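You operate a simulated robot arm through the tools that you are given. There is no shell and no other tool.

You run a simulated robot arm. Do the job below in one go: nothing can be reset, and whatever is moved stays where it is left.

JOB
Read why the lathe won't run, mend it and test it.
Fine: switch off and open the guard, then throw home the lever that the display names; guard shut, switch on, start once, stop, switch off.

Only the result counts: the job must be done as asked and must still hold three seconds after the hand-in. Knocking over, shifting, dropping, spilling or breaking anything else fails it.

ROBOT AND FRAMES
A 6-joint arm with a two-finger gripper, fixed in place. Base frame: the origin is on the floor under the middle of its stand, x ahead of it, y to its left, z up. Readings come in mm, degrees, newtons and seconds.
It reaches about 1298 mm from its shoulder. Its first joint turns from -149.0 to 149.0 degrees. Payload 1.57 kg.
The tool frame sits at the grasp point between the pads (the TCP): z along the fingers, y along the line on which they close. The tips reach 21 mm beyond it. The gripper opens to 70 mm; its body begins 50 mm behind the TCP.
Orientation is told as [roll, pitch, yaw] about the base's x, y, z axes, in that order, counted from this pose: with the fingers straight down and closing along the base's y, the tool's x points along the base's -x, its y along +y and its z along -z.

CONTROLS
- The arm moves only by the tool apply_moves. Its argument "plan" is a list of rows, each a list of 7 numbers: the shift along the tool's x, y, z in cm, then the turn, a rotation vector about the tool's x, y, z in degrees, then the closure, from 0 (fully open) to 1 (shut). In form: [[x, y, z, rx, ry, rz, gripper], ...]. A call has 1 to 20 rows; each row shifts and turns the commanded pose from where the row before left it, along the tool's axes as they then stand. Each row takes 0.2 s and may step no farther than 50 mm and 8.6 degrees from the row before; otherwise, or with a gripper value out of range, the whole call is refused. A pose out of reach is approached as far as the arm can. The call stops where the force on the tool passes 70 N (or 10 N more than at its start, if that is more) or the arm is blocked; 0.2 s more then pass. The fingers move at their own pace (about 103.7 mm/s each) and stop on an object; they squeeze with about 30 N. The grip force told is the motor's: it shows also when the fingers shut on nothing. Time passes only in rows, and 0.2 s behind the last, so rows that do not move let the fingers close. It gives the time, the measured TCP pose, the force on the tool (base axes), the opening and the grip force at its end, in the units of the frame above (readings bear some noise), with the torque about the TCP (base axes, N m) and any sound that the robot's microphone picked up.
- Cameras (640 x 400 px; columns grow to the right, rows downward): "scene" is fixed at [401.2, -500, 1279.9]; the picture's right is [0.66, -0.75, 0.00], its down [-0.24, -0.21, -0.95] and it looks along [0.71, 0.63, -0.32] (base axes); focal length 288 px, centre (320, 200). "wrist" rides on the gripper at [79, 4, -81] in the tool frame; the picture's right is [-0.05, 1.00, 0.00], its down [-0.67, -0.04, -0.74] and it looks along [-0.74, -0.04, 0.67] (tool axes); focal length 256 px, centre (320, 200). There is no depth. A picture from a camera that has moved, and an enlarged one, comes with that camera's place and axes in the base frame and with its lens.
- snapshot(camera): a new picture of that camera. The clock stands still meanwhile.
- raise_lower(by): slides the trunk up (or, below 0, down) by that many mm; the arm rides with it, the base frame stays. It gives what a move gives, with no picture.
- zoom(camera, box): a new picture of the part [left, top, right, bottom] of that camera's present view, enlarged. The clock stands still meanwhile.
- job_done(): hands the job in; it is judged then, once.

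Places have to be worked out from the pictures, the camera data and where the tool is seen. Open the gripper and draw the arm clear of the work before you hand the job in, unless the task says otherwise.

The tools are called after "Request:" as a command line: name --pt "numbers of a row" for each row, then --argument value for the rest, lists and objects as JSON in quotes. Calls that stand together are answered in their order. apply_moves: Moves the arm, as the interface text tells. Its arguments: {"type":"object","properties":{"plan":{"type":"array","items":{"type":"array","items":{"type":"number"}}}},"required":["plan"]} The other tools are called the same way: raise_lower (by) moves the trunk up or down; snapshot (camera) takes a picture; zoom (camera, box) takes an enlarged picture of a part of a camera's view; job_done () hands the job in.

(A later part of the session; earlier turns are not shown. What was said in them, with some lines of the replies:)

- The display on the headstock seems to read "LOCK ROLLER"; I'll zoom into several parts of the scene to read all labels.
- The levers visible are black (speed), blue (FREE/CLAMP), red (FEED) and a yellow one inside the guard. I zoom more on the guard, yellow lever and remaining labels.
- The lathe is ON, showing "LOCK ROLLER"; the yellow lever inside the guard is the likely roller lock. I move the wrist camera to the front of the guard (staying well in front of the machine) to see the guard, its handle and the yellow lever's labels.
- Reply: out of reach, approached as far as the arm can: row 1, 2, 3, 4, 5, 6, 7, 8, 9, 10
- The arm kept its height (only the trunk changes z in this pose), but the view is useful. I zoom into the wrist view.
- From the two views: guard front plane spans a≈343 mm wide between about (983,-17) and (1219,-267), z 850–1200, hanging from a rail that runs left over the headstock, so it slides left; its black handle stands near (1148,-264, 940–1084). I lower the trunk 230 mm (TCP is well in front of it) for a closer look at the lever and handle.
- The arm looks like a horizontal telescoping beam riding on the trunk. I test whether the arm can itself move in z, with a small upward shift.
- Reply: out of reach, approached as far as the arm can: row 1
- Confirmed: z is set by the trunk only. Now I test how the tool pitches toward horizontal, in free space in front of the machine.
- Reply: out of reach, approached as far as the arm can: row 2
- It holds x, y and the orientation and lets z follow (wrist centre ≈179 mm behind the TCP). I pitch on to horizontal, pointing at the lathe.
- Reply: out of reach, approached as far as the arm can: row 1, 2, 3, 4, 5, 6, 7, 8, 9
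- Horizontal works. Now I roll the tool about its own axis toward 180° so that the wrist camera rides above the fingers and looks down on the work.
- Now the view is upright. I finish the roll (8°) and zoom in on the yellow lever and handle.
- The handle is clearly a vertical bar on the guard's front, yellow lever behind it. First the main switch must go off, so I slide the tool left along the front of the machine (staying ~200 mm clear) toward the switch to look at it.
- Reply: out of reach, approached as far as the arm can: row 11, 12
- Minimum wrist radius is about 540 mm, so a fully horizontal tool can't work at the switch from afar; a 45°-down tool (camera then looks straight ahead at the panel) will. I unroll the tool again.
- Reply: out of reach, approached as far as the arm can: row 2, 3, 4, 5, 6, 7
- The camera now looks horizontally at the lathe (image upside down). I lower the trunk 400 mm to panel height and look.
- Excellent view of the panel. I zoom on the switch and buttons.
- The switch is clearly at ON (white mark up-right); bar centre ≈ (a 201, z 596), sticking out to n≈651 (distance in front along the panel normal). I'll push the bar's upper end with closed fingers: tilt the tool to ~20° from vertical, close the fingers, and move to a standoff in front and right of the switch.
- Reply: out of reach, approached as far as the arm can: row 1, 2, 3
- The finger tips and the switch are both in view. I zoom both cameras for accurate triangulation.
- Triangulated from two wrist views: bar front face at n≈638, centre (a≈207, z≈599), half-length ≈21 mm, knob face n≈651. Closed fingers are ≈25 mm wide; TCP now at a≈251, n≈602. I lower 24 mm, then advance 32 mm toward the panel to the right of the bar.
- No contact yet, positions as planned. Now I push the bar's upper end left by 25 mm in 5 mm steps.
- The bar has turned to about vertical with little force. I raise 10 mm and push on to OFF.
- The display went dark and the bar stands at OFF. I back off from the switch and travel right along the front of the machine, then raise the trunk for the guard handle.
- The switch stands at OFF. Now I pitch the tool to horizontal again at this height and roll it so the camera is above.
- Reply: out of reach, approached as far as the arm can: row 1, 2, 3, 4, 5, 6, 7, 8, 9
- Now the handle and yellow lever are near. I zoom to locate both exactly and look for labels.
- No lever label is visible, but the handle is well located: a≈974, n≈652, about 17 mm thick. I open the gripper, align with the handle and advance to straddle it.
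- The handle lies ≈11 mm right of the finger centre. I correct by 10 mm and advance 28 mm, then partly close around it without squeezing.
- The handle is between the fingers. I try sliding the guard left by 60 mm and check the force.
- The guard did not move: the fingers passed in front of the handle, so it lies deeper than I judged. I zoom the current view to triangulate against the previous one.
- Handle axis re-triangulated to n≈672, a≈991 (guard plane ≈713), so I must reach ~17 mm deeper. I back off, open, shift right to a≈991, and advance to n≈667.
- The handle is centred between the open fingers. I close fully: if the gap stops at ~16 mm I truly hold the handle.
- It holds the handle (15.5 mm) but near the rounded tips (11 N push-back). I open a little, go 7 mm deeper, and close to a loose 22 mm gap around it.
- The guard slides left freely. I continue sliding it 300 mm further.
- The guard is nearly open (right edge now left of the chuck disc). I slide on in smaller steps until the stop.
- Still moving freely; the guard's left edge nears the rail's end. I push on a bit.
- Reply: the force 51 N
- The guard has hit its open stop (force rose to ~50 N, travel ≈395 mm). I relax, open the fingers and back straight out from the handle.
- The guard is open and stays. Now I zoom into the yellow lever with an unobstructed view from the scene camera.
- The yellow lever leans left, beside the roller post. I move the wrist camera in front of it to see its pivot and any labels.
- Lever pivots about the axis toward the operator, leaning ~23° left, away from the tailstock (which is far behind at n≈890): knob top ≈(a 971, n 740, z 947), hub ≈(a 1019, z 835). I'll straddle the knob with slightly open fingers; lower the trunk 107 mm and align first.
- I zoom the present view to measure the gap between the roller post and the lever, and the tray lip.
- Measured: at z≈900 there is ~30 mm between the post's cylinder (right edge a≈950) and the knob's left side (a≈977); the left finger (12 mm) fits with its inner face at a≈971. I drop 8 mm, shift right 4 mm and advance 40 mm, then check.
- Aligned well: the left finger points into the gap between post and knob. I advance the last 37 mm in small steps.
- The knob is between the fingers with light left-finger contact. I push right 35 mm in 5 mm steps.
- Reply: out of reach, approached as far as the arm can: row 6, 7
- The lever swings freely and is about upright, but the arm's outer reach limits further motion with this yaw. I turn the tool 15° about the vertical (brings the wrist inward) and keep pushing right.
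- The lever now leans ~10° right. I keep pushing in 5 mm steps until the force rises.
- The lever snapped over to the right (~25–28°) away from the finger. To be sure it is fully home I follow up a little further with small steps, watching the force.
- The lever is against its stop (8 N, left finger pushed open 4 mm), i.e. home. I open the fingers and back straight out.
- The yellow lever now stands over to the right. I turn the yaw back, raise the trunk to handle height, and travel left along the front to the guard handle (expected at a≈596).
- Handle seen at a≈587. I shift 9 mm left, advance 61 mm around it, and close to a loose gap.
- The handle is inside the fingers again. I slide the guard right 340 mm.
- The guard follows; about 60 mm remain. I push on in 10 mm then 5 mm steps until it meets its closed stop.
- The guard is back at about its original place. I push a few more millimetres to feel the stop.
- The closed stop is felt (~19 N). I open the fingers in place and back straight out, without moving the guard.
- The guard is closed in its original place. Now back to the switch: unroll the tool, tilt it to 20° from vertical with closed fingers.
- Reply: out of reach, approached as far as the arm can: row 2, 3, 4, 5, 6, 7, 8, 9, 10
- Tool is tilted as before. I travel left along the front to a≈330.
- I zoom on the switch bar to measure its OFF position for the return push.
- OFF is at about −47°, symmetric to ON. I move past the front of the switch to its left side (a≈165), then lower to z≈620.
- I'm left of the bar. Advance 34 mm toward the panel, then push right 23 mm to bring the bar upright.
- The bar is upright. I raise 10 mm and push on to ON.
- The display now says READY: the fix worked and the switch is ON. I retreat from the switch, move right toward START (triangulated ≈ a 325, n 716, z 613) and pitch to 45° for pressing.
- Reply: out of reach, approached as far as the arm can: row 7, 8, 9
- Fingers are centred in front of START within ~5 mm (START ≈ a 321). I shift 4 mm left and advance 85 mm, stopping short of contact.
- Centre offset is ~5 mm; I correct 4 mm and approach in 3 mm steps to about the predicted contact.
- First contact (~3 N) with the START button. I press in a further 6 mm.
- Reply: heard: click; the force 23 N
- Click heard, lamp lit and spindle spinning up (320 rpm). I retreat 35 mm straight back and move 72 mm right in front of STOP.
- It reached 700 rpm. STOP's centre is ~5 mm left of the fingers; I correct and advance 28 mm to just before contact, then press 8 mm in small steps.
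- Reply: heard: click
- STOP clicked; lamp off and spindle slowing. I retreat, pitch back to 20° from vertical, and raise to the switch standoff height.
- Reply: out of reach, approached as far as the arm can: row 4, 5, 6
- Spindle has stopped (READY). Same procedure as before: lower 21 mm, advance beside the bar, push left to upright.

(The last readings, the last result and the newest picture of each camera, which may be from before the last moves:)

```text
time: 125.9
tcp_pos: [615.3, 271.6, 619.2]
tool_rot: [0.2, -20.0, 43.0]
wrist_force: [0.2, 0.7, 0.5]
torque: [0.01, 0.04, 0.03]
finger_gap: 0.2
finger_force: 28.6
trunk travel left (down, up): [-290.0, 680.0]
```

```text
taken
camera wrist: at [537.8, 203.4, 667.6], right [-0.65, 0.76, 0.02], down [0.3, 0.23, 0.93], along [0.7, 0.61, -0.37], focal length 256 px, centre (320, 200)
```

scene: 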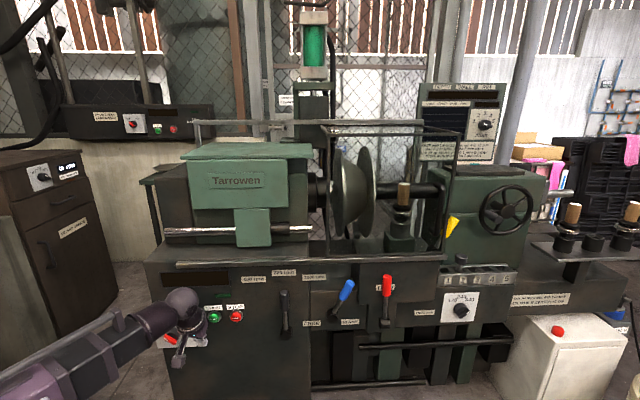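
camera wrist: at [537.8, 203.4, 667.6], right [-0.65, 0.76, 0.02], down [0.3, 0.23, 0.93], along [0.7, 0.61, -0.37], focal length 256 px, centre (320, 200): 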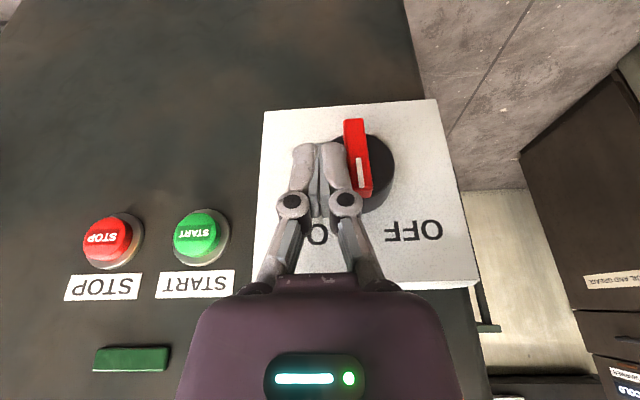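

The bar is upright as before. I raise 10 mm and push on to OFF.

Request:
raise_lower --by 10

Request:
apply_moves --pt "0 0.4 0 0 0 0 1" --pt "0 0.4 0 0 0 0 1" --pt "0 0.3 0 0 0 0 1"

Request:
snapshot --camera "wrist"

Request:
zoom --camera "scene" --box '[130, 260, 258, 350]'

```text
time: 126.5
tcp_pos: [616.2, 270.8, 630.2]
tool_rot: [0.0, -19.9, 43.1]
wrist_force: [0.1, -0.5, -1.1]
torque: [0.01, 0.0, 0.02]
finger_gap: 0.0
finger_force: 28.7
trunk travel left (down, up): [-300.0, 670.0]
```

```text
time: 127.3
tcp_pos: [609.9, 279.7, 629.2]
tool_rot: [-0.1, -20.1, 43.1]
wrist_force: [-0.5, -0.8, 0.9]
torque: [0.03, 0.01, 0.01]
finger_gap: 0.0
finger_force: 28.6
trunk travel left (down, up): [-300.0, 670.0]
```

```text
taken
camera wrist: at [531.3, 211.0, 677.7], right [-0.64, 0.76, 0.02], down [0.3, 0.23, 0.93], along [0.71, 0.6, -0.37], focal length 256 px, centre (320, 200)
```

wrist: 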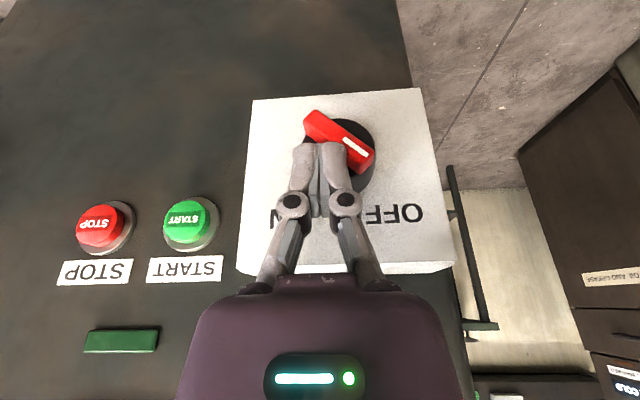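

```text
4.44 times, centred on (194, 305) of scene
camera zoom: at [401.2, -500.0, 1279.9], right [0.66, -0.75, 0.0], down [-0.24, -0.21, -0.95], along [0.71, 0.63, -0.32], focal length 1278 px, centre (880, -267)
```

zoom: 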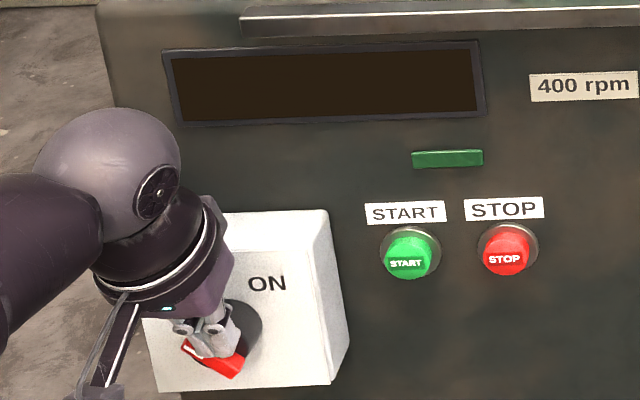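

The display is dark: switch OFF. I retreat from the switch, move right and away from the machine, then open the gripper.

Request:
apply_moves --pt "1.41 0 -0.513 0 0 0 1" --pt "1.41 0 -0.513 0 0 0 1" --pt "1.41 0 -0.513 0 0 0 1" --pt "0 -4.8 0 0 0 0 1" --pt "0 -4.8 0 0 0 0 1" --pt "0 -4.8 0 0 0 0 1" --pt "0 -4.8 0 0 0 0 1" --pt "0 -4.8 0 0 0 0 1" --pt "1.88 -4.0 -0.684 0 0 0 0" --pt "1.88 -4.0 -0.684 0 0 0 0" --pt "1.88 -4.0 -0.684 0 0 0 0" --pt "1.88 -4.0 -0.684 0 0 0 0" --pt "0 0 0 0 0 0 0" --pt "0 0 0 0 0 0 0"

Request:
snapshot --camera "scene"

Request:
snapshot --camera "wrist"

```text
time: 130.3
tcp_pos: [792.3, -98.7, 628.7]
tool_rot: [0.1, -20.0, 42.9]
wrist_force: [0.8, -0.4, -0.4]
torque: [-0.01, 0.02, -0.01]
finger_gap: 70.0
finger_force: 0.0
trunk travel left (down, up): [-300.0, 670.0]
```

```text
taken
```

scene: 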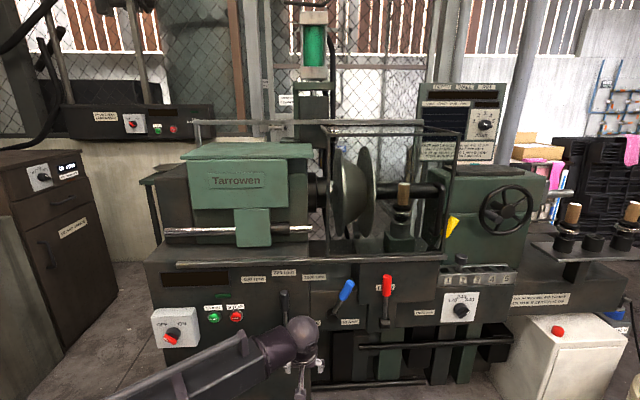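

```text
taken
camera wrist: at [713.5, -166.5, 677.7], right [-0.64, 0.76, 0.02], down [0.3, 0.23, 0.93], along [0.71, 0.6, -0.37], focal length 256 px, centre (320, 200)
```

wrist: 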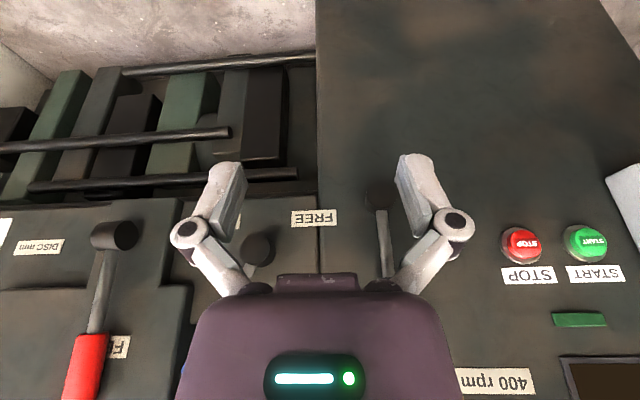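

All looks in order. I check the final state of switch, guard and levers close up.

Request:
zoom --camera "scene" --box '[140, 255, 300, 355]'

Request:
zoom --camera "scene" --box '[310, 110, 480, 270]'

Request:
zoom --camera "scene" --box '[280, 250, 520, 360]'

```text
4.00 times, centred on (220, 305) of scene
camera zoom: at [401.2, -500.0, 1279.9], right [0.66, -0.75, 0.0], down [-0.24, -0.21, -0.95], along [0.71, 0.63, -0.32], focal length 1150 px, centre (720, -220)
```

zoom: 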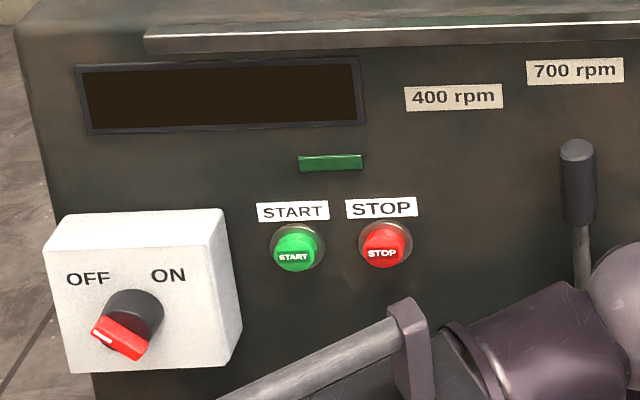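

```text
2.50 times, centred on (395, 190) of scene
camera zoom: at [401.2, -500.0, 1279.9], right [0.66, -0.75, 0.0], down [-0.24, -0.21, -0.95], along [0.71, 0.63, -0.32], focal length 719 px, centre (132, 225)
```

zoom: 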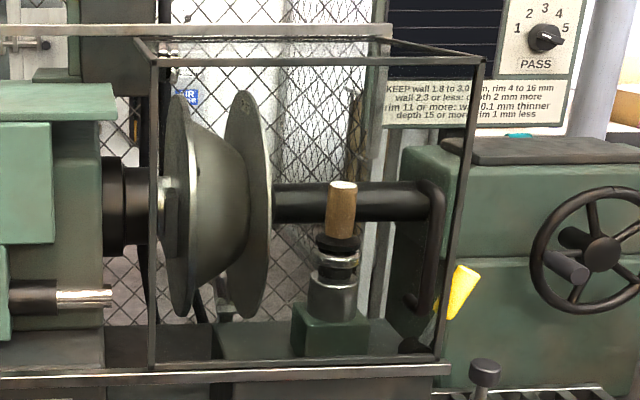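

```text
2.67 times, centred on (400, 305) of scene
camera zoom: at [401.2, -500.0, 1279.9], right [0.66, -0.75, 0.0], down [-0.24, -0.21, -0.95], along [0.71, 0.63, -0.32], focal length 767 px, centre (107, -80)
```

zoom: 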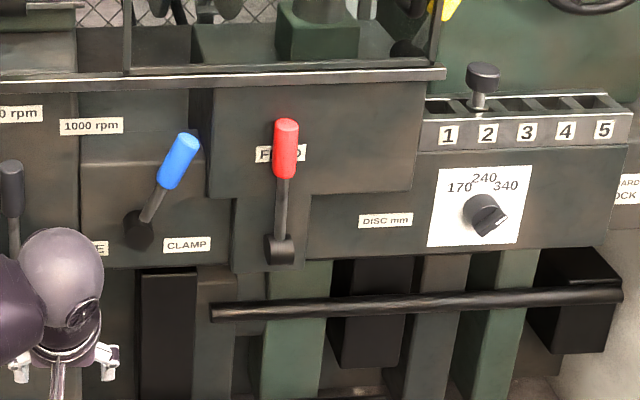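

Everything is as wanted: switch OFF, guard shut, yellow lever home, other controls untouched. I draw the arm back another 80 mm before handing in.

Request:
apply_moves --pt "3.76 0 -1.37 0 0 0 0" --pt "3.76 0 -1.37 0 0 0 0" --pt "0 0 0 0 0 0 0"

```text
time: 131.1
tcp_pos: [733.7, -153.5, 628.0]
tool_rot: [0.0, -20.0, 43.1]
wrist_force: [1.2, 0.2, -0.1]
torque: [-0.02, 0.02, 0.01]
finger_gap: 70.2
finger_force: 0.1
trunk travel left (down, up): [-300.0, 670.0]
```

The gripper is open, the arm is clear and the machine is off, so I hand in the job.

Request:
job_done

```text
The job is handed in.
```

The lathe is mended and tested. Its display read "LOCK ROLLER", and the cause was the yellow lever inside the guard, which was thrown left.

- **Repair:** I switched the lathe off, slid the guard open, and threw the yellow lever over to the right until it met its stop. There was no label on it. I took it for the roller lock because it stands beside the roller post, and the display confirmed this.
- **Test:** With the guard shut and the switch on, the display read "READY". I pressed START once and the spindle ran up to 700 rpm. I pressed STOP, and the display was back to "READY" before I switched off.
- **How it stands now:** The switch is off, the guard is shut, the yellow lever is home, and the other levers look unchanged. The gripper is open and the arm is drawn back from the machine.
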